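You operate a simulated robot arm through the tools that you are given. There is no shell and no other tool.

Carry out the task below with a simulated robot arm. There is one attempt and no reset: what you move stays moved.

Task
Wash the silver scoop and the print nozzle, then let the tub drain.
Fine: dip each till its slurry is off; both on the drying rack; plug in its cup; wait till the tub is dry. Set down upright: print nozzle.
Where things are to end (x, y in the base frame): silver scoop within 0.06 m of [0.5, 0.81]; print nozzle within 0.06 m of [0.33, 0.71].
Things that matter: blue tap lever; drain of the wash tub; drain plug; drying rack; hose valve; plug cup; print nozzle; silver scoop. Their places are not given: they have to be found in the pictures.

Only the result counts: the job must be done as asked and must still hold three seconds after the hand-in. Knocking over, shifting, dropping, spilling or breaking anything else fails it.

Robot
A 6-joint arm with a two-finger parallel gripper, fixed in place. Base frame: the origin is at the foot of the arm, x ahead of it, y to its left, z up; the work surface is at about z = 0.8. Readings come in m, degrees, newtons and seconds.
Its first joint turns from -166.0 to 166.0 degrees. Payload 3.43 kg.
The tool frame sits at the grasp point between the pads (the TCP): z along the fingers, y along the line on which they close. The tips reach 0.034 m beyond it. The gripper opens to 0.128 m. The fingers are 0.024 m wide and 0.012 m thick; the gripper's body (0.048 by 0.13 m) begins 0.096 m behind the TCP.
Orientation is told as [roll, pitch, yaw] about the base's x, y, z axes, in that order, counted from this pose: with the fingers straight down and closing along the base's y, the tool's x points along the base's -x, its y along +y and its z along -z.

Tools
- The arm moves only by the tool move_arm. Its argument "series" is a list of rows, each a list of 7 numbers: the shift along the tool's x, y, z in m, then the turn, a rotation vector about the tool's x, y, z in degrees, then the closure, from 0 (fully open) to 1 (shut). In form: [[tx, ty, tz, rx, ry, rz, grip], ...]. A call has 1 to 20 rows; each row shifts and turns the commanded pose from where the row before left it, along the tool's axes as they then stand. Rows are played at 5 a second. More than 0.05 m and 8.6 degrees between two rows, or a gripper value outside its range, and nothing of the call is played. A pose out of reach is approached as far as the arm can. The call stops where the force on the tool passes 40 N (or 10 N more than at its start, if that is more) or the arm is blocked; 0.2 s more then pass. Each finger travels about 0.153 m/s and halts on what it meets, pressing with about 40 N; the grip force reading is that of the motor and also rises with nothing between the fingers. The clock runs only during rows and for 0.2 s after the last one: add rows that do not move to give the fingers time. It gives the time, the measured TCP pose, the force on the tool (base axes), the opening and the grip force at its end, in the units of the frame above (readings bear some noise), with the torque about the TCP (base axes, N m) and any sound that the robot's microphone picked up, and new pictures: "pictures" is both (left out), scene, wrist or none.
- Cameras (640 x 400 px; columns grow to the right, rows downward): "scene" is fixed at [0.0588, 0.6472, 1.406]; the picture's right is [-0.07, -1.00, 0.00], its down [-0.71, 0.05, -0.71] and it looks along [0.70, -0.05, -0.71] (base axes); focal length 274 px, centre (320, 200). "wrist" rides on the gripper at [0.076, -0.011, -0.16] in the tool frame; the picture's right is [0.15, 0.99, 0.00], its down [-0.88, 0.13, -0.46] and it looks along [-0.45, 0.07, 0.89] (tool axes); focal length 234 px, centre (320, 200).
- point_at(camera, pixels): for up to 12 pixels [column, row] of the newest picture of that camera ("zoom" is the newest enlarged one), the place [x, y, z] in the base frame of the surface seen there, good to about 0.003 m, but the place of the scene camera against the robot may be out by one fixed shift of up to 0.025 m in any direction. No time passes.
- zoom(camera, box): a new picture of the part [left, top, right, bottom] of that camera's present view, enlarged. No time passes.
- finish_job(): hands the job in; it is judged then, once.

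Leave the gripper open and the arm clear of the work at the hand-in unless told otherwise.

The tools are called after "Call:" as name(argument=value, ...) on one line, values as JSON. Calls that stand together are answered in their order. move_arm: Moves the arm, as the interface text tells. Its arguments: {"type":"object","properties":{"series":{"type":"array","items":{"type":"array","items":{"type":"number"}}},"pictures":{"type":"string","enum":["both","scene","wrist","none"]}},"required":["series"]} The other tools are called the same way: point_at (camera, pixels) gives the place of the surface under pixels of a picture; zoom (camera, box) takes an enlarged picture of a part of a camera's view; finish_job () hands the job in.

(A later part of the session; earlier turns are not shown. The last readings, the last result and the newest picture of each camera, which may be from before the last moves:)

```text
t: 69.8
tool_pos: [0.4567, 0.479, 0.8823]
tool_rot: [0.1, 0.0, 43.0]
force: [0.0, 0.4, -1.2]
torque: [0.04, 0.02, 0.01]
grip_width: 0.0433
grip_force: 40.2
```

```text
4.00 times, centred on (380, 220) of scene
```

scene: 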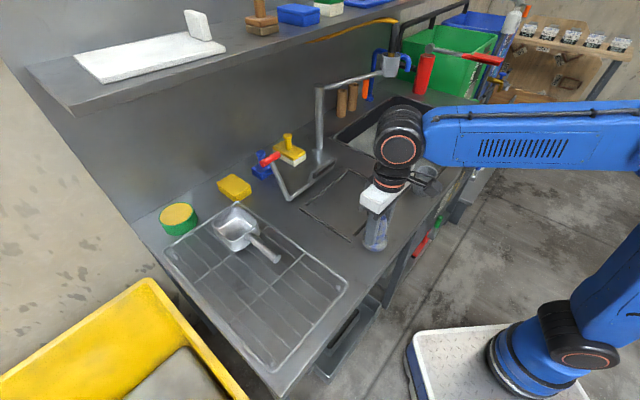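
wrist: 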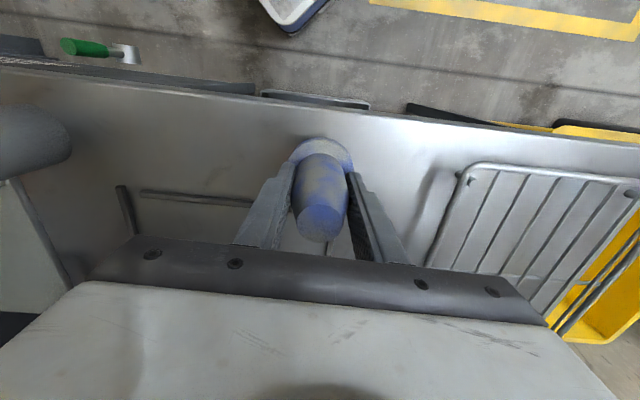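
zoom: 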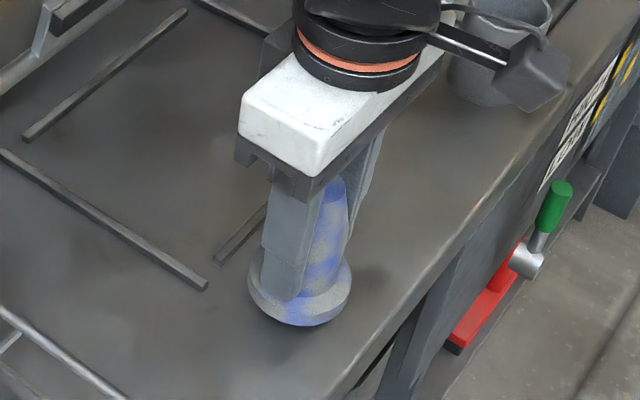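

The nozzle is held without slipping: its top moved up 28 mm with the tool. I raise it to z ≈ 1.0 and carry it toward the tub as before.

Call:
move_arm(series=[[0, 0, -0.005, 0, 0, 0, 1], [0, 0, -0.01, 0, 0, 0, 1], [0, 0, -0.014, 0, 0, 0, 1], [0, 0, -0.016, 0, 0, 0, 1], [0, 0, -0.016, 0, 0, 0, 1], [0, 0, -0.016, 0, 0, 0, 1], [0, 0, -0.016, 0, 0, 0, 1], [0, -0.004, -0.014, 0, 0, 0, 1], [-0.001, -0.008, -0.009, 0, 0, 0, 1], [-0.003, -0.014, -0.004, 0, 0, 0, 1], [-0.005, -0.02, 0, 0, 0, 0, 1], [-0.006, -0.025, 0, 0, 0, 0, 1], [-0.006, -0.028, 0, 0, 0, 0, 1], [-0.006, -0.028, 0, 0, 0, 0, 1], [-0.006, -0.028, 0, 0, 0, 0, 1], [-0.006, -0.028, 0, 0, 0, 0, 1], [-0.006, -0.028, 0, 0, 0, 0, 1], [-0.006, -0.028, 0, 0, 0, 0, 1], [-0.006, -0.028, 0, 0, 0, 0, 1], [-0.006, -0.028, 0, 0, 0, 0, 1]], pictures="scene")

Call:
move_arm(series=[[-0.006, -0.028, 0, 0, 0, 0, 1], [-0.006, -0.028, 0, 0, 0, 0, 1], [-0.006, -0.028, 0, 0, 0, 0, 1], [-0.006, -0.028, 0, 0, 0, 0, 1], [-0.006, -0.028, 0, 0, 0, 0, 1], [-0.006, -0.028, 0, 0, 0, 0, 1], [-0.006, -0.028, 0, 0, 0, 0, 1], [-0.006, -0.025, 0, 0, 0, 0, 1], [-0.006, -0.021, 0, 0, 0, 0, 1], [-0.006, -0.016, 0, 0, 0, 0, 1], [-0.005, -0.01, 0, 0, 0, 0, 1], [-0.003, -0.005, 0, 0, 0, 0, 1], [0, 0, 0, 0, 0, 0, 1]])

```text
t: 74.0
tool_pos: [0.7059, 0.3072, 1.0024]
tool_rot: [0.0, -0.1, 43.1]
force: [-0.3, -0.6, -1.9]
torque: [0.0, -0.03, -0.04]
grip_width: 0.0431
grip_force: 39.6
```

scene: 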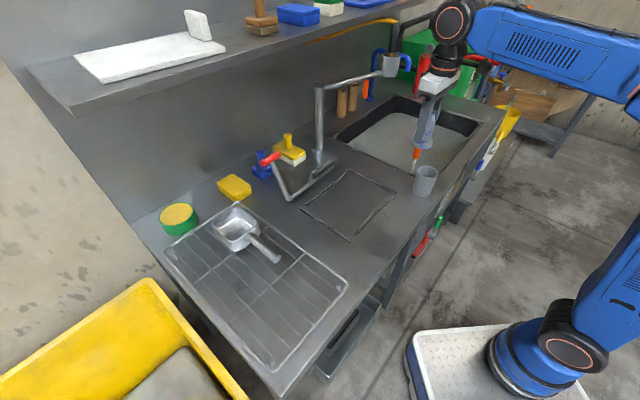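

```text
t: 76.8
tool_pos: [0.9411, 0.1537, 1.003]
tool_rot: [0.0, 0.0, 43.1]
force: [-0.4, 0.0, -2.3]
torque: [0.01, 0.01, 0.02]
grip_width: 0.0427
grip_force: 40.0
```

scene: 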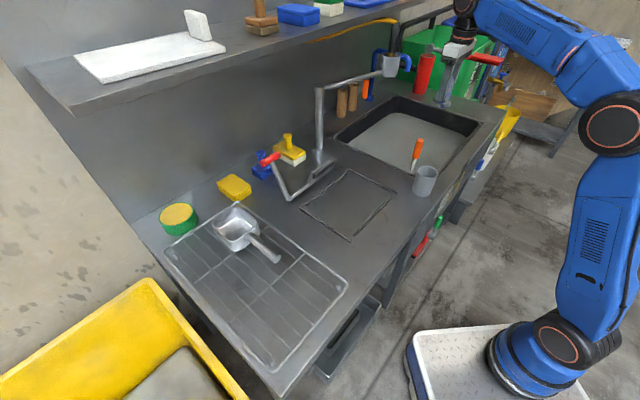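
wrist: 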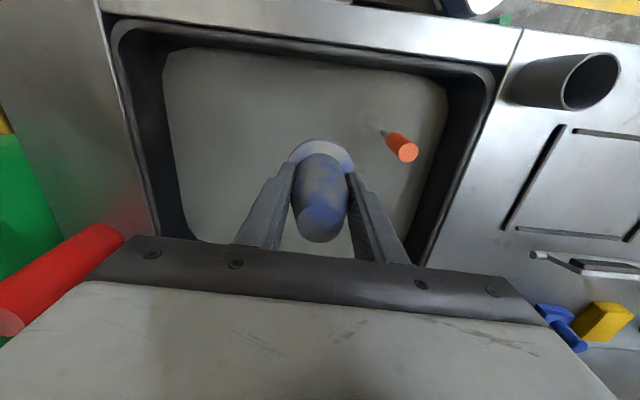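

The nozzle is over open water at (0.941, 0.154), with the plug handle 0.12 m to the side. I shift 1.5 cm further from the plug and lower it until its top is under the surface (TCP z ≈ 0.675).

Call:
move_arm(series=[[0, -0.005, 0.004, 0, 0, 0, 1], [0, -0.006, 0.01, 0, 0, 0, 1], [0, -0.004, 0.016, 0, 0, 0, 1], [0, 0, 0.02, 0, 0, 0, 1], [0, 0, 0.022, 0, 0, 0, 1], [0, 0, 0.022, 0, 0, 0, 1], [0, 0, 0.022, 0, 0, 0, 1], [0, 0, 0.022, 0, 0, 0, 1], [0, 0, 0.022, 0, 0, 0, 1], [0, 0, 0.02, 0, 0, 0, 1], [0, 0, 0.018, 0, 0, 0, 1], [0, 0, 0.016, 0, 0, 0, 1], [0, 0, 0.016, 0, 0, 0, 1], [0, 0, 0.016, 0, 0, 0, 1], [0, 0, 0.016, 0, 0, 0, 1], [0, 0, 0.016, 0, 0, 0, 1], [0, 0, 0.015, 0, 0, 0, 1], [0, 0, 0.013, 0, 0, 0, 1], [0, 0, 0.01, 0, 0, 0, 1], [0, 0, 0, 0, 0, 0, 1]])

```text
t: 81.0
tool_pos: [0.951, 0.1433, 0.687]
tool_rot: [0.0, 0.0, 43.1]
force: [0.1, 0.3, -2.3]
torque: [0.03, -0.04, 0.0]
grip_width: 0.0427
grip_force: 40.1
```

scene: 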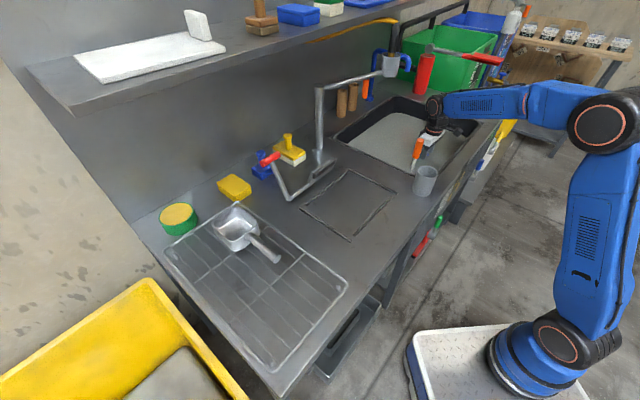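
wrist: 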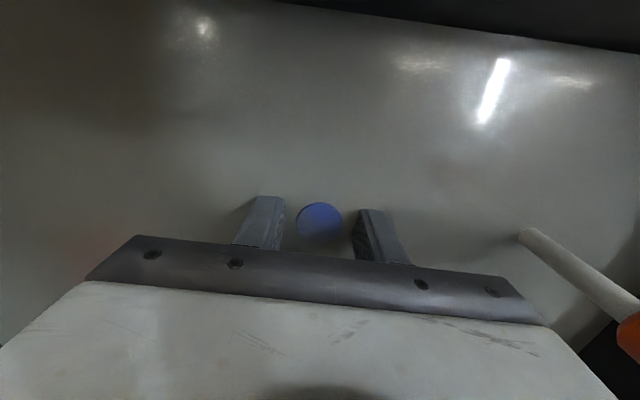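

The nozzle's top is just at the surface. I lower another 15 mm and swish gently for several seconds.

Call:
move_arm(series=[[0, 0, 0.006, 0, 0, 0, 1], [0, 0, 0.006, 0, 0, 0, 1], [0, 0, 0.004, 0, 0, 0, 1], [0, -0.004, 0, 0, 0, 0, 1], [0, -0.006, 0, 0, 0, 0, 1], [0, -0.004, 0, 0, 0, 0, 1], [0, 0.004, 0, 0, 0, 0, 1], [0, 0.006, 0, 0, 0, 0, 1], [0, 0.004, 0, 0, 0, 0, 1], [0, 0, 0, 0, 0, 0, 1], [0, 0, 0, 0, 0, 0, 1], [0, -0.004, 0, 0, 0, 0, 1], [0, -0.006, 0, 0, 0, 0, 1], [0, -0.004, 0, 0, 0, 0, 1], [0, 0.004, 0, 0, 0, 0, 1], [0, 0.006, 0, 0, 0, 0, 1], [0, 0.004, 0, 0, 0, 0, 1], [0, 0, 0, 0, 0, 0, 1], [0, 0, 0, 0, 0, 0, 1], [0, 0, 0, 0, 0, 0, 1]], pictures="wrist")

Call:
move_arm(series=[[0, -0.004, 0, 0, 0, 0, 1], [0, -0.006, 0, 0, 0, 0, 1], [0, -0.004, 0, 0, 0, 0, 1], [0, 0.004, 0, 0, 0, 0, 1], [0, 0.006, 0, 0, 0, 0, 1], [0, 0.004, 0, 0, 0, 0, 1], [0, 0, 0, 0, 0, 0, 1], [0, 0, 0, 0, 0, 0, 1], [0, 0, 0, 0, 0, 0, 1], [0, 0, 0, 0, 0, 0, 1], [0, 0, 0, 0, 0, 0, 1], [0, 0, 0, 0, 0, 0, 1], [0, 0, 0, 0, 0, 0, 1], [0, 0, 0, 0, 0, 0, 1], [0, 0, 0, 0, 0, 0, 1], [0, 0, 0, 0, 0, 0, 1], [0, 0, 0, 0, 0, 0, 1], [0, 0, 0, 0, 0, 0, 1], [0, 0, 0, 0, 0, 0, 1], [0, 0, 0, 0, 0, 0, 1]])

```text
t: 85.2
tool_pos: [0.9515, 0.1434, 0.6711]
tool_rot: [0.0, 0.0, 43.0]
force: [-0.3, -0.2, -1.9]
torque: [0.01, -0.01, -0.05]
grip_width: 0.0431
grip_force: 40.1
```

wrist: 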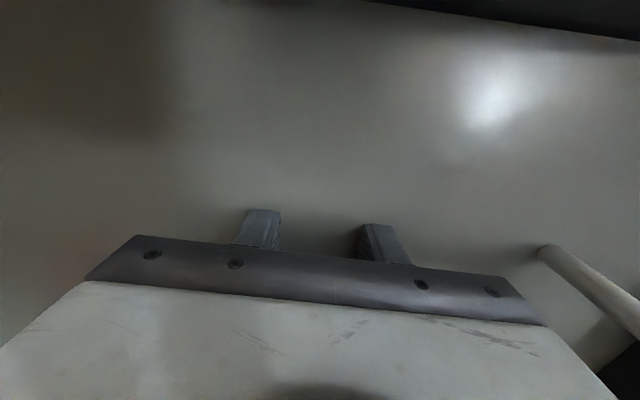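

```text
t: 89.4
tool_pos: [0.9509, 0.1425, 0.6703]
tool_rot: [0.0, 0.0, 43.2]
force: [-0.4, -0.2, -2.2]
torque: [-0.01, 0.01, -0.01]
grip_width: 0.0428
grip_force: 40.2
```

scene: 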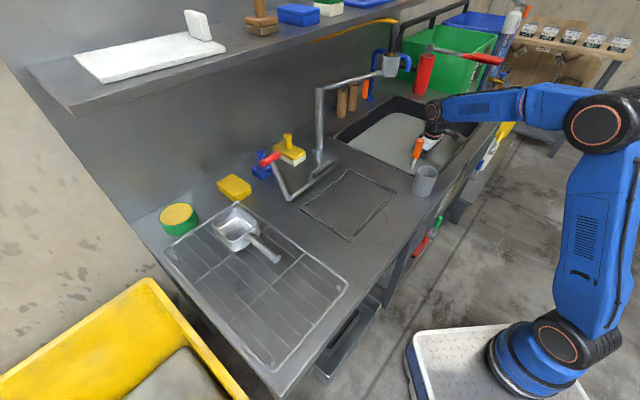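
wrist: 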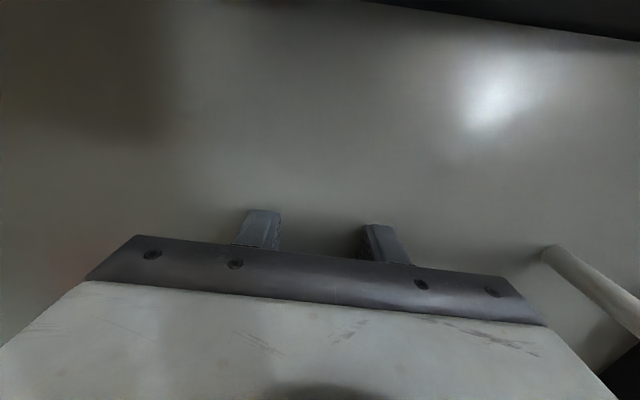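

It has been fully under for more than 8 s. I raise it slowly above the water and inspect it.

Call:
move_arm(series=[[0, 0, -0.004, 0, 0, 0, 1], [0, 0, -0.008, 0, 0, 0, 1], [0, 0, -0.012, 0, 0, 0, 1], [0, 0, -0.014, 0, 0, 0, 1], [0, 0, -0.016, 0, 0, 0, 1], [0, 0, -0.016, 0, 0, 0, 1], [0, 0, -0.016, 0, 0, 0, 1], [0, 0, -0.018, 0, 0, 0, 1], [0, 0, -0.018, 0, 0, 0, 1], [0, 0, -0.018, 0, 0, 0, 1], [0, 0, -0.018, 0, 0, 0, 1], [0, 0, -0.018, 0, 0, 0, 1], [0, 0, -0.018, 0, 0, 0, 1], [0, 0, -0.018, 0, 0, 0, 1], [0, 0, -0.016, 0, 0, 0, 1], [0, 0, -0.014, 0, 0, 0, 1], [0, 0, -0.01, 0, 0, 0, 1], [0, 0, -0.006, 0, 0, 0, 1], [0, 0, 0, 0, 0, 0, 1]])

Call:
zoom(camera="scene", box=[400, 60, 500, 140])

Call:
zoom(camera="wrist", box=[230, 110, 430, 260])

```text
t: 93.4
tool_pos: [0.9508, 0.1434, 0.9272]
tool_rot: [-0.1, 0.0, 43.1]
force: [0.9, -0.5, -2.1]
torque: [-0.02, 0.02, 0.04]
grip_width: 0.0429
grip_force: 39.5
```

scene: 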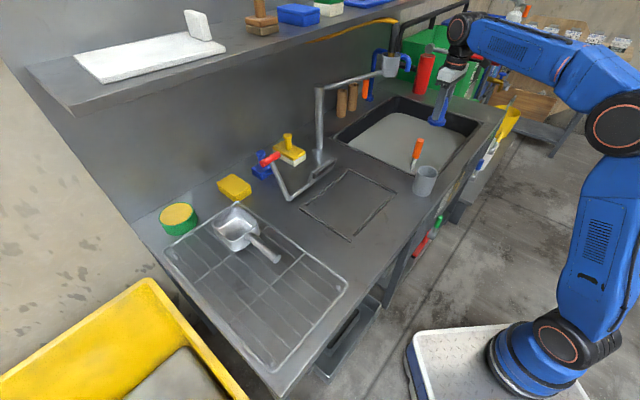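
wrist: 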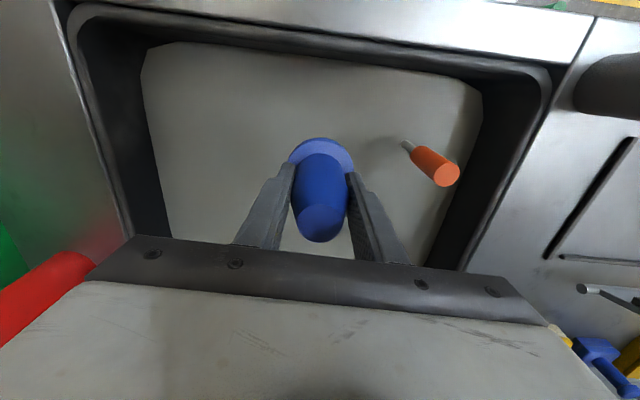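

```text
5.00 times, centred on (450, 100) of scene
```

zoom: 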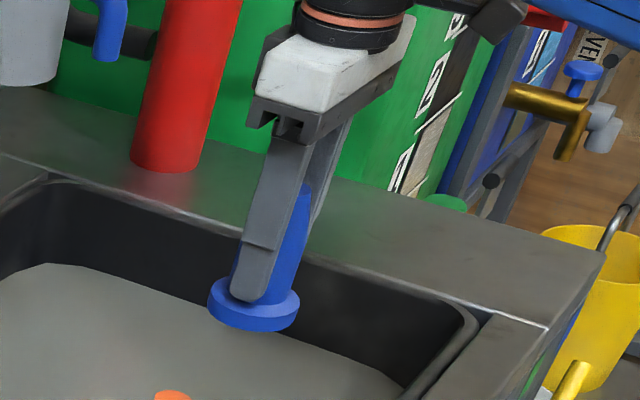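

```text
2.67 times, centred on (330, 185) of wrist
```

zoom: 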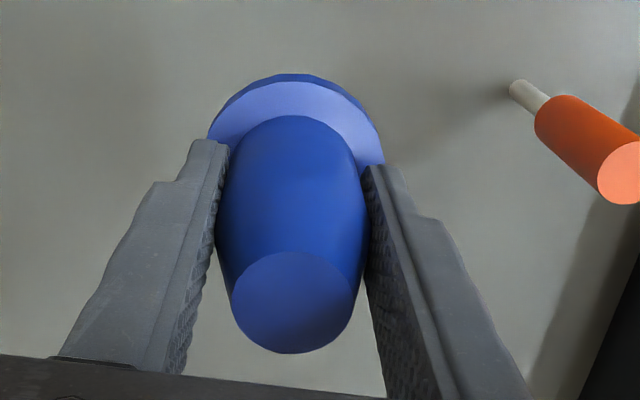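

The nozzle is now clean, plain blue. I raise it to z ≈ 1.0 and carry it to the rack position (0.322, 0.704).

Call:
move_arm(series=[[0, 0, -0.006, 0, 0, 0, 1], [0, 0, -0.012, 0, 0, 0, 1], [0, 0, -0.016, 0, 0, 0, 1], [0, 0, -0.016, 0, 0, 0, 1], [0, 0.004, -0.014, 0, 0, 0, 1], [0.001, 0.009, -0.008, 0, 0, 0, 1], [0.002, 0.015, -0.003, 0, 0, 0, 1], [0.002, 0.021, 0, 0, 0, 0, 1], [0.002, 0.026, 0, 0, 0, 0, 1], [0.003, 0.03, 0, 0, 0, 0, 1], [0.003, 0.03, 0, 0, 0, 0, 1], [0.003, 0.03, 0, 0, 0, 0, 1], [0.003, 0.03, 0, 0, 0, 0, 1], [0.003, 0.03, 0, 0, 0, 0, 1], [0.003, 0.03, 0, 0, 0, 0, 1], [0.003, 0.03, 0, 0, 0, 0, 1], [0.003, 0.03, 0, 0, 0, 0, 1], [0.003, 0.03, 0, 0, 0, 0, 1], [0.003, 0.03, 0, 0, 0, 0, 1], [0.003, 0.03, 0, 0, 0, 0, 1]], pictures="none")

Call:
move_arm(series=[[0.003, 0.03, 0, 0, 0, 0, 1], [0.003, 0.03, 0, 0, 0, 0, 1], [0.003, 0.03, 0, 0, 0, 0, 1], [0.003, 0.03, 0, 0, 0, 0, 1], [0.003, 0.03, 0, 0, 0, 0, 1], [0.003, 0.03, 0, 0, 0, 0, 1], [0.003, 0.03, 0, 0, 0, 0, 1], [0.003, 0.03, 0, 0, 0, 0, 1], [0.003, 0.028, 0, 0, 0, 0, 1], [0.003, 0.024, 0, 0, 0, 0, 1], [0.003, 0.02, 0, 0, 0, 0, 1], [0.002, 0.015, 0, 0, 0, 0, 1], [0, 0.01, 0, 0, 0, 0, 1], [0, 0.005, 0, 0, 0, 0, 1], [0, 0, 0, 0, 0, 0, 1]])

```text
t: 97.6
tool_pos: [0.6455, 0.4114, 1.0033]
tool_rot: [0.0, 0.1, 43.1]
force: [-0.3, -0.2, -1.7]
torque: [0.01, -0.01, 0.01]
grip_width: 0.0429
grip_force: 39.9
```

```text
t: 100.8
tool_pos: [0.3862, 0.6377, 1.0036]
tool_rot: [0.0, 0.0, 43.1]
force: [-0.4, 0.0, -1.4]
torque: [0.03, 0.02, 0.01]
grip_width: 0.0428
grip_force: 40.0
```

scene: 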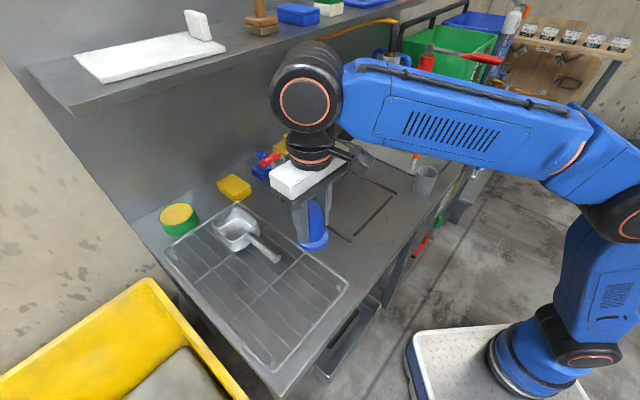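
wrist: 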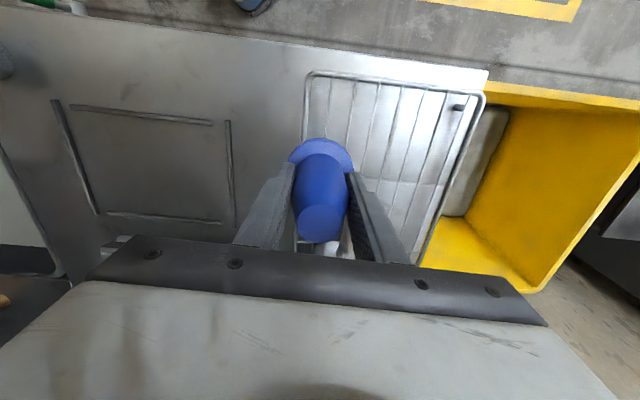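

I'm at (0.386, 0.638). The flange should straddle two wires, so I measure the wires near the target first.

Call:
zoom(camera="wrist", box=[340, 60, 500, 160])

```text
4.00 times, centred on (420, 110) of wrist
```

zoom: 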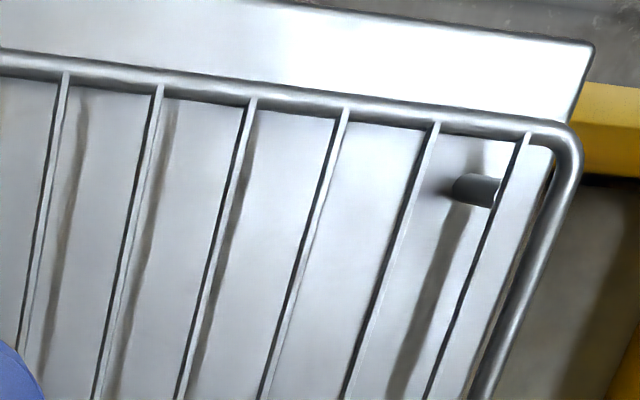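

Call:
point_at(camera="zoom", pixels=[[63, 90], [26, 330], [156, 105], [104, 355], [248, 115], [190, 360], [340, 128], [273, 365], [432, 140], [357, 365], [519, 152], [438, 370]])

```text
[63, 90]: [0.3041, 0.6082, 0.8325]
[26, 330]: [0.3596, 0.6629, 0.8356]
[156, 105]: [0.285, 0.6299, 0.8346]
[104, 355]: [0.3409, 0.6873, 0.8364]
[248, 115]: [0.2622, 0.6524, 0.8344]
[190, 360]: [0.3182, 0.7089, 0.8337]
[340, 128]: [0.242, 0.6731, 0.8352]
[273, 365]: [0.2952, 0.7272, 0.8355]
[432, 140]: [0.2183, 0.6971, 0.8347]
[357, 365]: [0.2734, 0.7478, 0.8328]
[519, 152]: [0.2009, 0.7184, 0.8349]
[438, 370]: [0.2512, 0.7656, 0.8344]
```

The wires run at exactly 45° with 3 cm spacing. Centring at (0.325, 0.693) puts the flange evenly over two wires and 2 cm from the target. I move there and lower to just above the wires.

Call:
move_arm(series=[[0.001, 0.01, 0, 0, 0, 0, 1], [0.0015, 0.018, 0, 0, 0, 0, 1], [0.0015, 0.02, 0, 0, 0, 0, 1], [0.0015, 0.018, 0, 0, 0, 0, 1], [0.0014, 0.011, 0, 0, 0, 0, 1], [0, 0.0052, 0.004, 0, 0, 0, 1], [0, 0, 0.01, 0, 0, 0, 1], [0, 0, 0.014, 0, 0, 0, 1], [0, 0, 0.018, 0, 0, 0, 1], [0, 0, 0.018, 0, 0, 0, 1], [0, 0, 0.016, 0, 0, 0, 1], [0, 0, 0.012, 0, 0, 0, 1], [0, 0, 0.008, 0, 0, 0, 1], [0, 0, 0.004, 0, 0, 0, 1], [0, 0, 0, 0, 0, 0, 1]])

Call:
zoom(camera="scene", box=[220, 200, 340, 310])

Call:
zoom(camera="wrist", box=[220, 60, 440, 260])

```text
t: 104.0
tool_pos: [0.327, 0.692, 0.8981]
tool_rot: [0.0, -0.1, 43.1]
force: [0.5, 0.0, -1.8]
torque: [0.03, 0.0, 0.02]
grip_width: 0.0427
grip_force: 40.1
```

scene: 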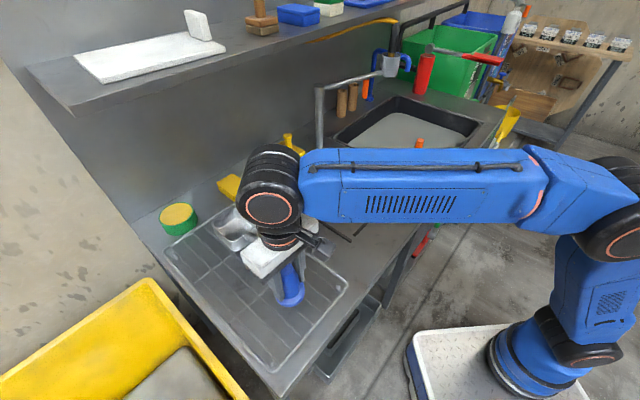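
wrist: 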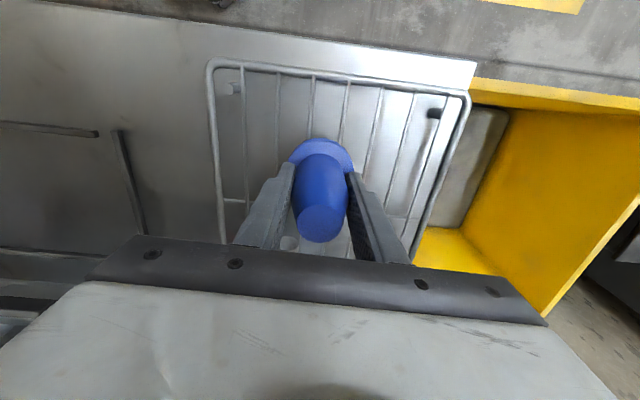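

```text
3.64 times, centred on (280, 255) of scene
```

zoom: 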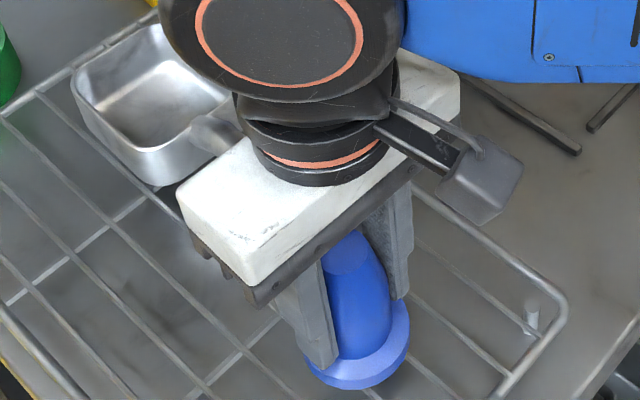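

```text
2.00 times, centred on (330, 160) of wrist
```

zoom: 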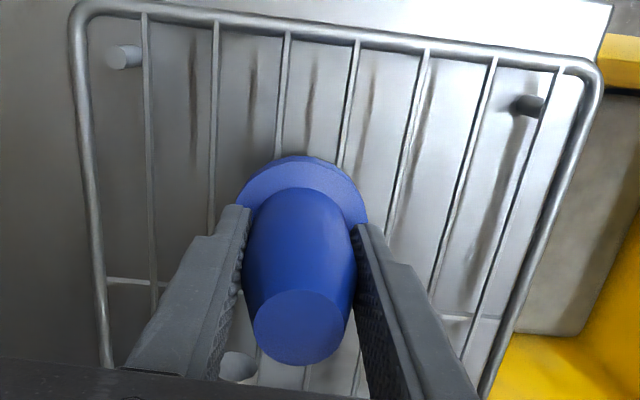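

The flange sits evenly over two wires and clear of the scoop handle. I lower the last 9 mm in small steps.

Call:
move_arm(series=[[0, 0, 0.003, 0, 0, 0, 1], [0, 0, 0.003, 0, 0, 0, 1], [0, 0, 0.002, 0, 0, 0, 1], [0, 0, 0.001, 0, 0, 0, 1], [0, 0, 0, 0, 0, 0, 1]], pictures="wrist")

```text
t: 105.2
tool_pos: [0.3257, 0.6918, 0.8918]
tool_rot: [0.1, -0.1, 43.1]
force: [1.4, 0.5, 15.9]
torque: [-0.37, -0.03, 0.04]
grip_width: 0.0427
grip_force: 40.3
```

wrist: 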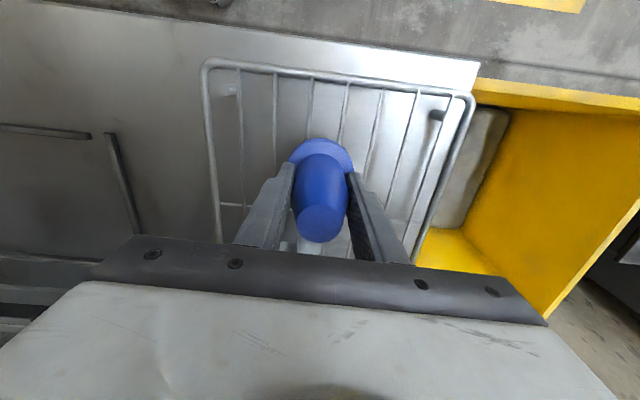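

Contact: 16 N upward. I ease back 1.5 mm and open the fingers slowly.

Call:
move_arm(series=[[0, 0, -0.0015, 0, 0, 0, 1], [0, 0, 0, 0, 0, 0, 0.9], [0, 0, 0, 0, 0, 0, 0.75], [0, 0, 0, 0, 0, 0, 0.6], [0, 0, 0, 0, 0, 0, 0.5], [0, 0, 0, 0, 0, 0, 0.4], [0, 0, 0, 0, 0, 0, 0.35], [0, 0, 0, 0, 0, 0, 0.35]])

Call:
zoom(camera="wrist", box=[220, 60, 440, 260])

```text
t: 107.0
tool_pos: [0.3257, 0.6932, 0.8921]
tool_rot: [0.0, 0.0, 43.1]
force: [-0.3, -0.1, 0.2]
torque: [-0.01, 0.0, -0.01]
grip_width: 0.083
grip_force: 0.1
```

scene: 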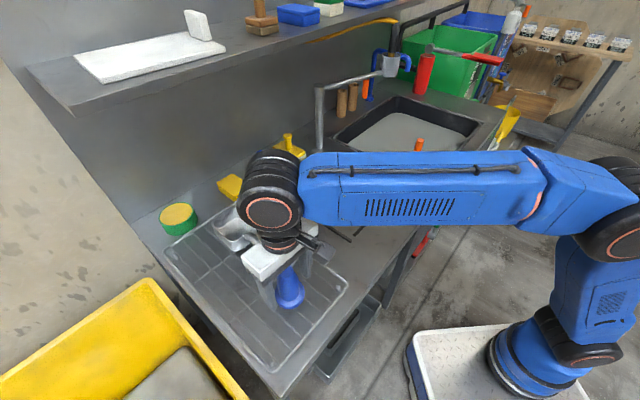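
wrist: 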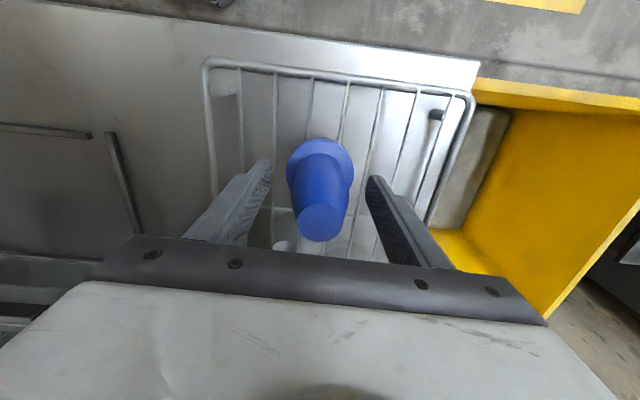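

```text
2.00 times, centred on (330, 160) of wrist
```

zoom: 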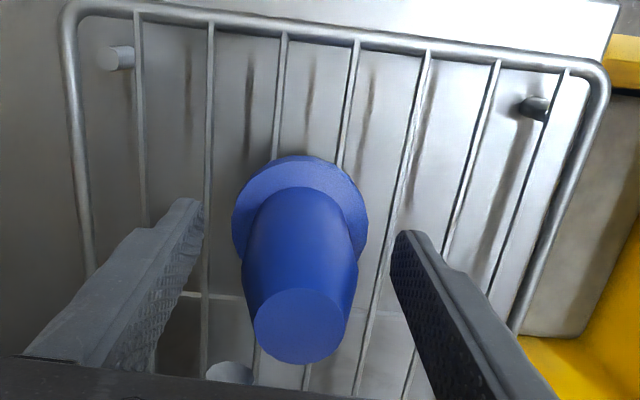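

The nozzle stands upright on its own. I rise straight up slowly.

Call:
move_arm(series=[[0, 0, -0.008, 0, 0, 0, 0.35], [0, 0, -0.015, 0, 0, 0, 0.35], [0, 0, -0.02, 0, 0, 0, 0.35], [0, 0, -0.025, 0, 0, 0, 0.35], [0, 0, -0.025, 0, 0, 0, 0.35], [0, 0, -0.025, 0, 0, 0, 0.35], [0, 0, -0.01, 0, 0, 0, 0.35], [0, 0, 0, 0, 0, 0, 0.35]])

```text
t: 108.8
tool_pos: [0.3252, 0.6928, 1.0201]
tool_rot: [0.1, 0.0, 43.1]
force: [0.5, 0.6, 0.1]
torque: [0.02, 0.01, -0.01]
grip_width: 0.0834
grip_force: 0.0
```

scene: 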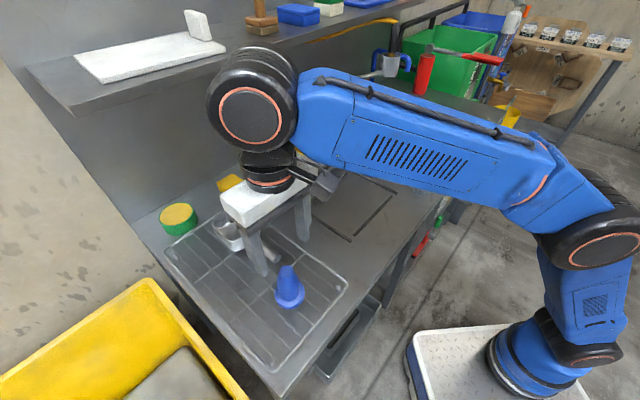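
wrist: 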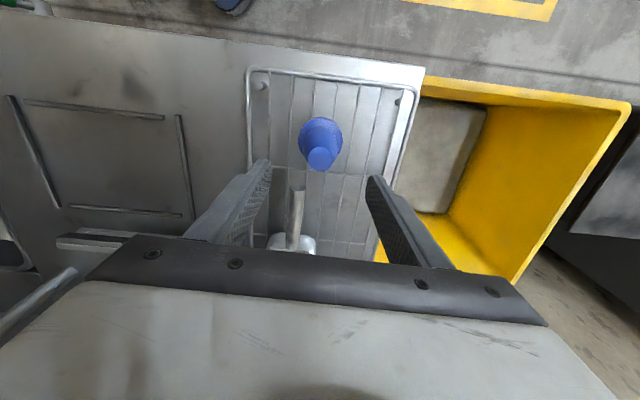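

Both washed items rest on the rack. Next is the plug. I move to a spot where the wrist camera sees the cup and the plug clearly, around (0.59, 0.22, 1.02).

Call:
move_arm(series=[[0.005, -0.015, 0, 0, 0, 0, 0.3], [0.009, -0.035, 0, 0, 0, 0, 0.2], [0.0093, -0.0376, 0, 0, 0, 0, 0.1], [0.0093, -0.0376, 0, 0, 0, 0, 0], [0.0093, -0.0376, 0, 0, 0, 0, 0], [0.0093, -0.0376, 0, 0, 0, 0, 0], [0.0093, -0.0376, 0, 0, 0, 0, 0], [0.0093, -0.0376, 0, 0, 0, 0, 0], [0.0093, -0.0376, 0, 0, 0, 0, 0], [0.0093, -0.0376, 0, 0, 0, 0, 0], [0.0093, -0.0376, 0, 0, 0, 0, 0], [0.0093, -0.0376, 0, 0, 0, 0, 0], [0.0093, -0.0376, 0, 0, 0, 0, 0], [0.0093, -0.0376, 0, 0, 0, 0, 0], [0.005, -0.025, 0, 0, 0, 0, 0], [0, 0, 0, 0, 0, 0, 0]])

Call:
zoom(camera="scene", box=[150, 190, 360, 340])

Call:
zoom(camera="wrist", box=[200, 60, 440, 270])

Call:
zoom(camera="scene", box=[380, 110, 480, 210])

```text
t: 112.2
tool_pos: [0.5893, 0.2207, 1.0196]
tool_rot: [0.0, 0.0, 42.9]
force: [-0.3, 0.0, -0.4]
torque: [-0.04, 0.0, 0.07]
grip_width: 0.128
grip_force: 0.1
```

scene: 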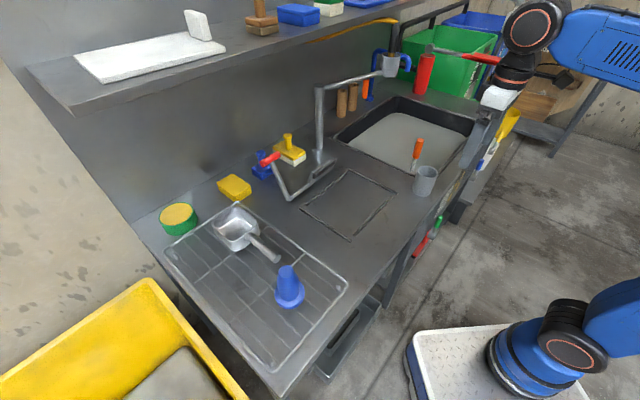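
wrist: 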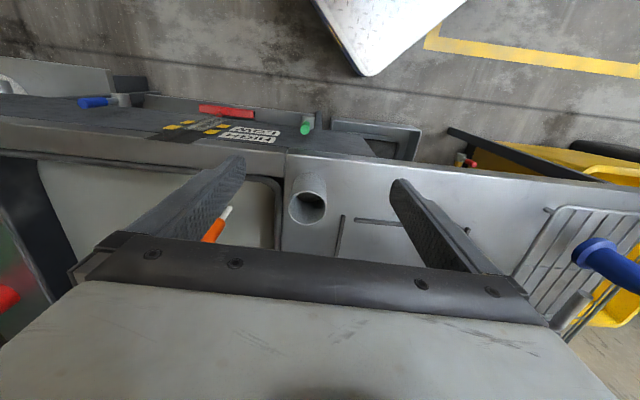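

```text
2.67 times, centred on (255, 265) of scene
```

zoom: 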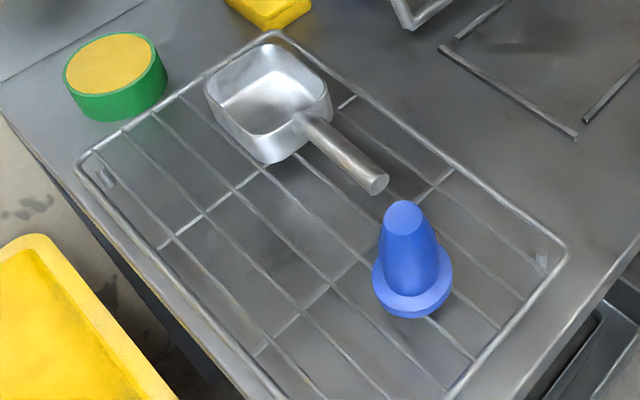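

```text
1.90 times, centred on (320, 165) of wrist
```

zoom: 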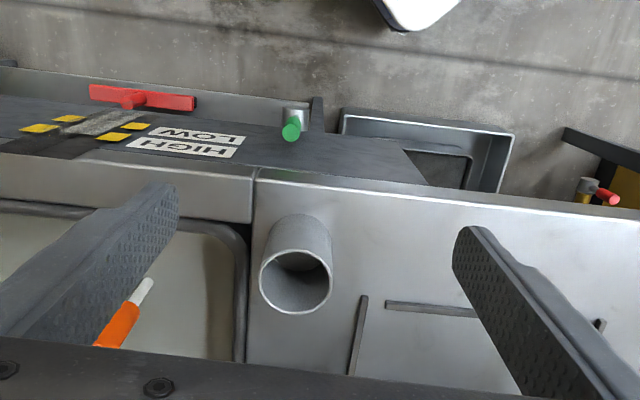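

```text
4.00 times, centred on (430, 160) of scene
```

zoom: 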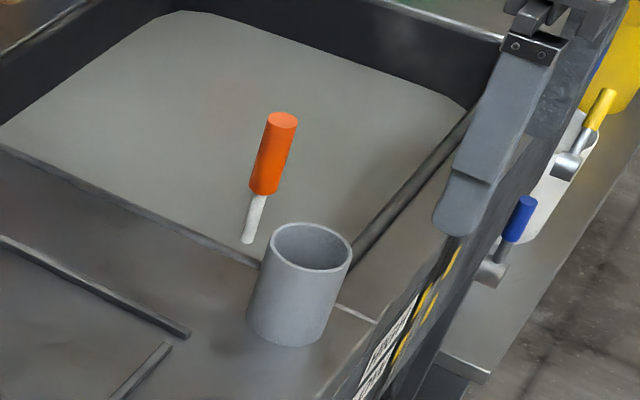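

The scoop and nozzle sit well. I measure the cup's rim and inside, and the plug handle, in these pictures.

Call:
point_at(camera="scene", pixels=[[420, 169], [436, 176], [430, 168], [425, 179], [428, 181], [421, 141], [419, 150], [415, 155], [411, 168], [421, 138]])

Call:
zoom(camera="wrist", box=[260, 150, 360, 250])

```text
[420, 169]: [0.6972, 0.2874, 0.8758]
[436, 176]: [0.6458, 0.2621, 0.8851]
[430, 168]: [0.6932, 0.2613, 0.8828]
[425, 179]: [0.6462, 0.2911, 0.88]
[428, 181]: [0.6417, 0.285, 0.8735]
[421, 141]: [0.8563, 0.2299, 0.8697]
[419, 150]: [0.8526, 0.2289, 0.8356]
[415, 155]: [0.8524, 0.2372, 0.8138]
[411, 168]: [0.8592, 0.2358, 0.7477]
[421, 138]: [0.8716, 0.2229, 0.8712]
```

```text
4.00 times, centred on (310, 200) of wrist
```

zoom: 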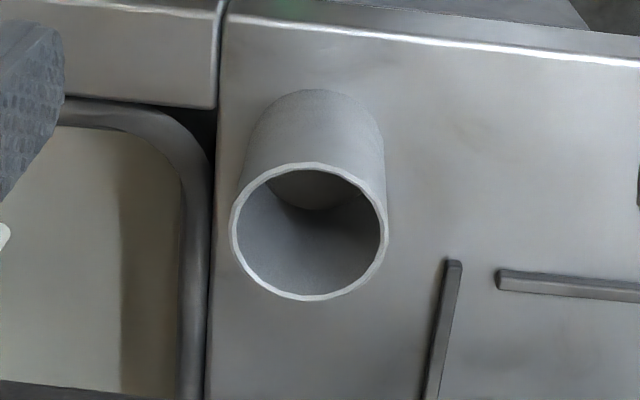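

Call:
point_at(camera="zoom", pixels=[[233, 230], [384, 230], [310, 165], [310, 298], [250, 185], [365, 185], [255, 280], [362, 280], [310, 190], [312, 270]])

```text
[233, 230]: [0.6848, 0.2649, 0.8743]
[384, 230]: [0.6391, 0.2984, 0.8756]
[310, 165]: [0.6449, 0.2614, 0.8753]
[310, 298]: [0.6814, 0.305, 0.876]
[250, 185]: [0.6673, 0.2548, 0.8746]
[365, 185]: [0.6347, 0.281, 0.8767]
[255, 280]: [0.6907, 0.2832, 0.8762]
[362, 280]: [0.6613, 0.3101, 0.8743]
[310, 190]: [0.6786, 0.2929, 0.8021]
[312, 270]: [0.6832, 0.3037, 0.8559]
```

The cup's centre is (0.663, 0.282), its rim at z ≈ 0.8755, and its inside about 53 mm wide. The plug handle spans z ≈ 0.80–0.861. I move to view the plug handle from close by.

Call:
move_arm(series=[[-0.012, -0.017, 0, 0, 0, 0, 0], [-0.024, -0.033, 0, 0, 0, 0, 0], [-0.024, -0.033, 0, 0, 0, 0, 0.1], [-0.024, -0.033, 0, 0, 0, 0, 0.2], [-0.024, -0.033, 0, 0, 0, 0, 0.3], [-0.0113, -0.0174, 0, 0, 0, 0, 0.3], [0, 0, 0, 0, 0, 0, 0.3]])

Call:
zoom(camera="wrist", box=[240, 100, 400, 240])

```text
t: 113.8
tool_pos: [0.7922, 0.1778, 1.0186]
tool_rot: [0.0, 0.0, 43.1]
force: [0.2, -0.3, 0.1]
torque: [0.03, 0.01, -0.01]
grip_width: 0.0896
grip_force: 0.0
```

scene: 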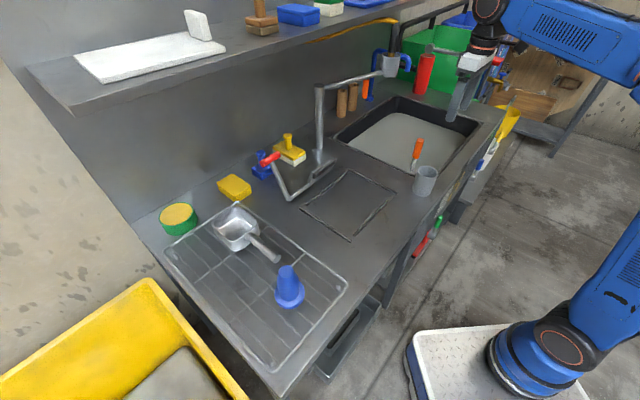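
wrist: 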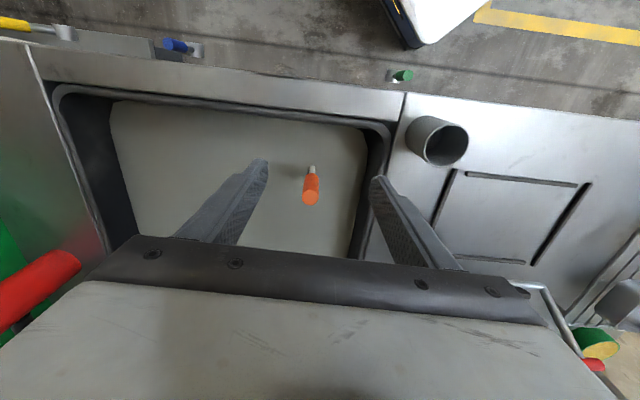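

```text
2.86 times, centred on (320, 170) of wrist
```

zoom: 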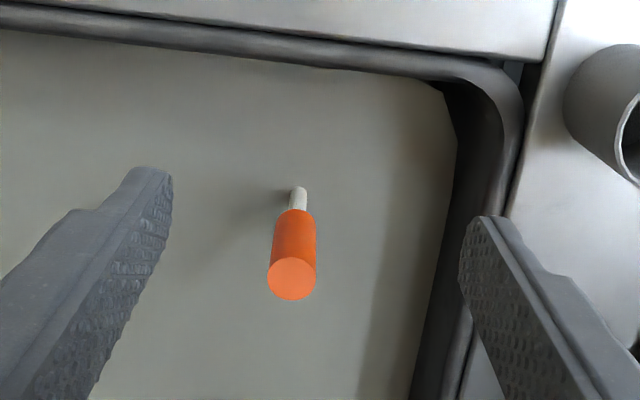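

Call:
point_at(camera="zoom", pixels=[[291, 279], [274, 279], [308, 279], [291, 263], [291, 294], [294, 240], [296, 215], [298, 200], [297, 192]])

```text
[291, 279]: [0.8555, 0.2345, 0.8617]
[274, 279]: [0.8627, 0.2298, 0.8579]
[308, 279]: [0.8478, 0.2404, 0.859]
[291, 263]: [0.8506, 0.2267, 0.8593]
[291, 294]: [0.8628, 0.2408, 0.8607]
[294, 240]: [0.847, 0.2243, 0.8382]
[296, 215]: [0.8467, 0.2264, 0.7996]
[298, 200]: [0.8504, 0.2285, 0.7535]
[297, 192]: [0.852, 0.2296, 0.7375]
```

The plug handle's top centre is (0.8555, 0.2345, 0.861) and about 24 mm wide. I move over it and descend partway, tips still above it, to check alignment.

Call:
move_arm(series=[[-0.025, -0.0006, 0, 0, 0, 0, 0.3], [-0.03, -0.0006, 0, 0, 0, 0, 0.3], [-0.02, -0.0006, 0, 0, 0, 0, 0.35], [-0.0099, 0, 0.01, 0, 0, 0, 0.35], [0, 0, 0.03, 0, 0, 0, 0.35], [0, 0, 0.03, 0, 0, 0, 0.35], [0, 0, 0.015, 0, 0, 0, 0.35], [0, 0, 0, 0, 0, 0, 0.35]])

Call:
zoom(camera="wrist", box=[220, 80, 420, 260])

```text
t: 115.6
tool_pos: [0.855, 0.2372, 0.9351]
tool_rot: [0.0, 0.0, 43.1]
force: [0.0, -0.4, -1.0]
torque: [-0.02, 0.0, 0.01]
grip_width: 0.0831
grip_force: 0.0
```

scene: 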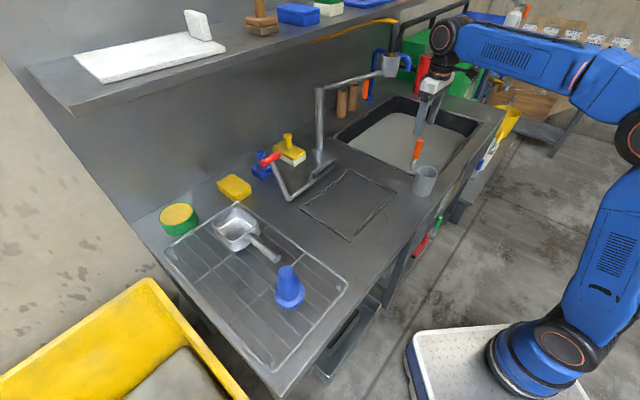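
wrist: 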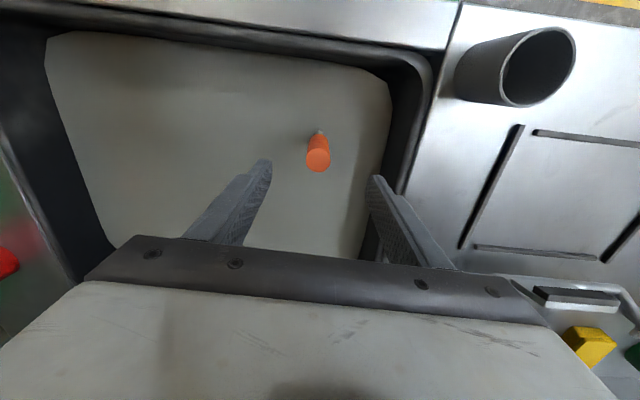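

```text
2.22 times, centred on (320, 170) of wrist
```

zoom: 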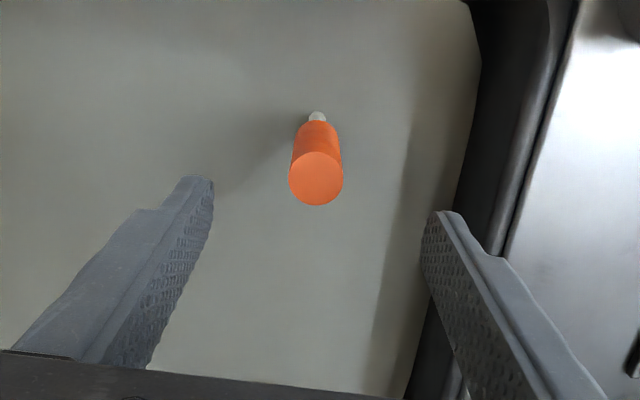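

The handle top appears at (318,160), matching where it should be on the tool axis. I go down to z ≈ 0.83 and close on the handle.

Call:
move_arm(series=[[0, 0, 0.03, 0, 0, 0, 0.35], [0, 0, 0.03, 0, 0, 0, 0.35], [0, 0, 0.03, 0, 0, 0, 0.35], [0, 0, 0.015, 0, 0, 0, 0.35], [0, 0, 0, 0, 0, 0, 0.35], [0, 0, 0, 0, 0, 0, 0.55], [0, 0, 0, 0, 0, 0, 0.75], [0, 0, 0, 0, 0, 0, 0.9], [0, 0, 0, 0, 0, 0, 1], [0, 0, 0, 0, 0, 0, 1]])

```text
t: 117.8
tool_pos: [0.8532, 0.2341, 0.8313]
tool_rot: [0.0, 0.1, 43.1]
force: [1.2, -1.8, 0.5]
torque: [-0.54, -0.48, -0.03]
grip_width: 0.0255
grip_force: 39.6
```

scene: 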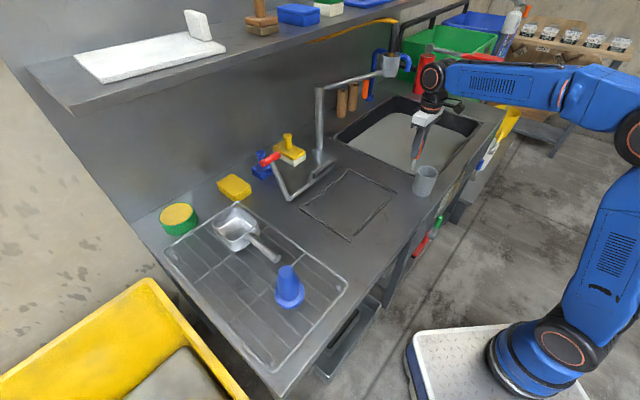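
wrist: 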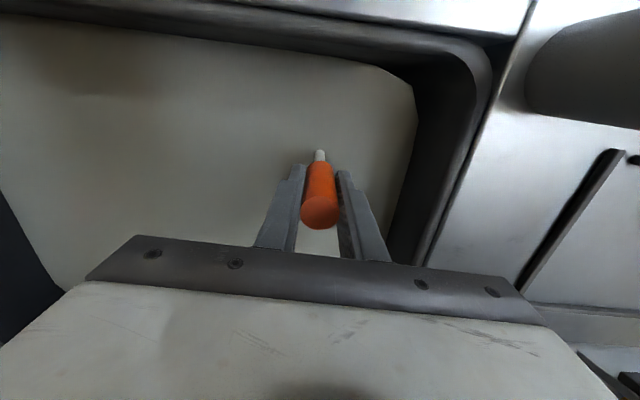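

The handle is held at 25.5 mm with 40 N. I lift the plug straight up slowly.

Call:
move_arm(series=[[0, 0, -0.003, 0, 0, 0, 1], [0, 0, -0.004, 0, 0, 0, 1], [0, 0, -0.005, 0, 0, 0, 1], [0, 0, -0.006, 0, 0, 0, 1], [0, 0, -0.007, 0, 0, 0, 1], [0, 0, 0, 0, 0, 0, 1]])

Call:
point_at(camera="wrist", pixels=[[320, 210], [320, 225], [319, 185], [319, 157]])

```text
t: 119.2
tool_pos: [0.8529, 0.2369, 0.8545]
tool_rot: [0.0, -0.1, 43.1]
force: [0.4, -0.5, -3.9]
torque: [-0.18, -0.17, -0.02]
grip_width: 0.0254
grip_force: 40.0
```

scene: 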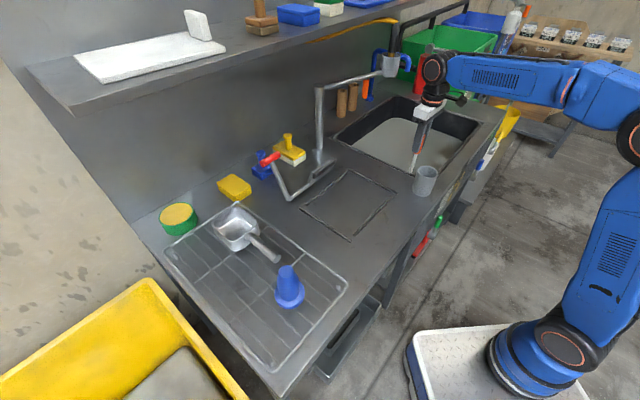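
wrist: 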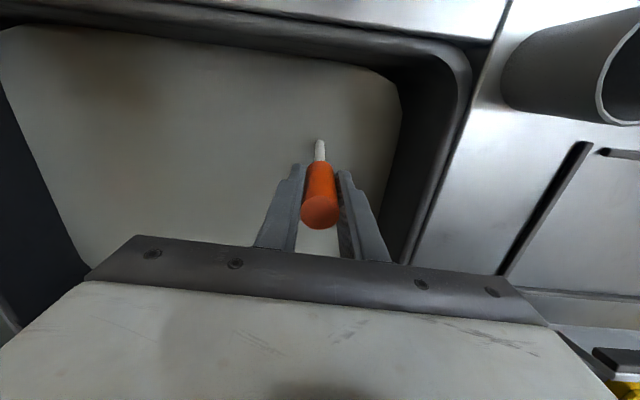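

```text
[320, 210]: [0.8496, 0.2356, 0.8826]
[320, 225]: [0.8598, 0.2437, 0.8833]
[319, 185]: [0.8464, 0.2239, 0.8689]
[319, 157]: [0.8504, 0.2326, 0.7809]
```

The plug is out of the drain: its top rose 22 mm, load 4 N. I lift on, then look.

Call:
move_arm(series=[[0, 0, -0.006, 0, 0, 0, 1], [0, 0, -0.01, 0, 0, 0, 1], [0, 0, -0.014, 0, 0, 0, 1], [0, 0, -0.016, 0, 0, 0, 1], [0, 0, -0.016, 0, 0, 0, 1], [0, 0, -0.016, 0, 0, 0, 1], [0, 0, -0.016, 0, 0, 0, 1], [0, 0, -0.016, 0, 0, 0, 1], [0, 0, -0.016, 0, 0, 0, 1], [0, 0, -0.016, 0, 0, 0, 1], [0, 0, -0.014, 0, 0, 0, 1], [0, 0, -0.01, 0, 0, 0, 1], [0, 0, -0.005, 0, 0, 0, 1], [0, 0, 0, 0, 0, 0, 1]])

Call:
zoom(camera="scene", box=[350, 50, 490, 200])

```text
t: 122.2
tool_pos: [0.853, 0.2366, 1.0262]
tool_rot: [-0.1, 0.0, 43.1]
force: [-0.4, 1.0, -3.5]
torque: [0.13, 0.11, -0.02]
grip_width: 0.0254
grip_force: 39.9
```

scene: 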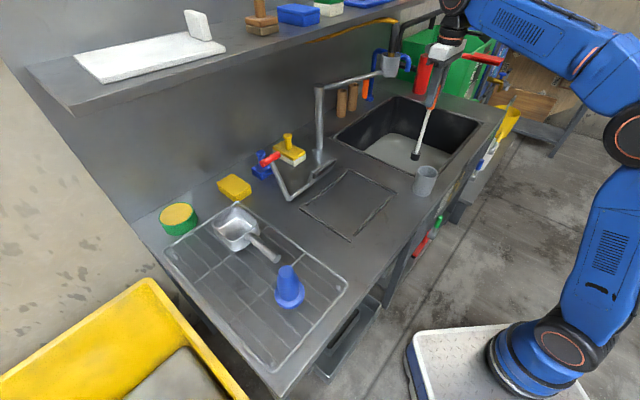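
wrist: 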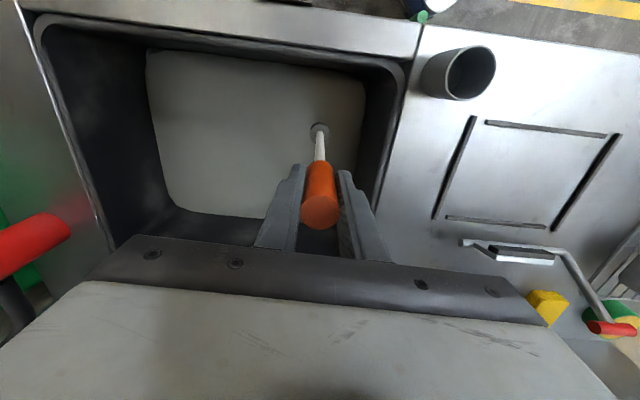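

```text
2.67 times, centred on (420, 125) of scene
```

zoom: 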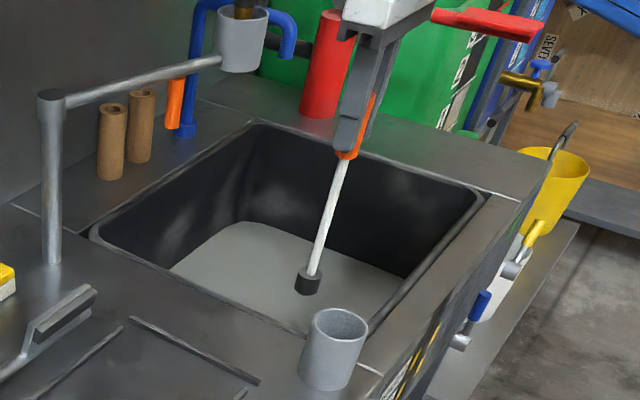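

The tub is already draining, with the water visibly lower. I measure the stopper's lower end.

Call:
point_at(camera="scene", pixels=[[416, 156], [415, 154], [418, 147], [425, 115], [413, 157], [419, 157], [400, 150]])

Call:
zoom(camera="scene", box=[395, 130, 435, 170])

```text
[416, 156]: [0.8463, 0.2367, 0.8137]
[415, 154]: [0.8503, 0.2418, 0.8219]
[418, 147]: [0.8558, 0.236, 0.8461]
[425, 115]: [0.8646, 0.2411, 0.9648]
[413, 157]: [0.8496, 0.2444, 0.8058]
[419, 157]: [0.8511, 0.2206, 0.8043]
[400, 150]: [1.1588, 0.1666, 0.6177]
```

```text
10.00 times, centred on (415, 150) of scene
```

zoom: 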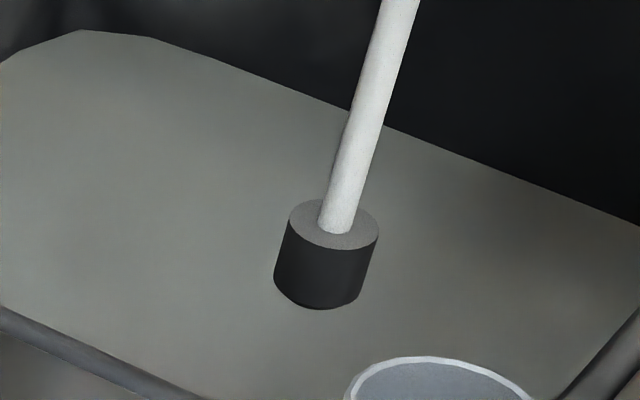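

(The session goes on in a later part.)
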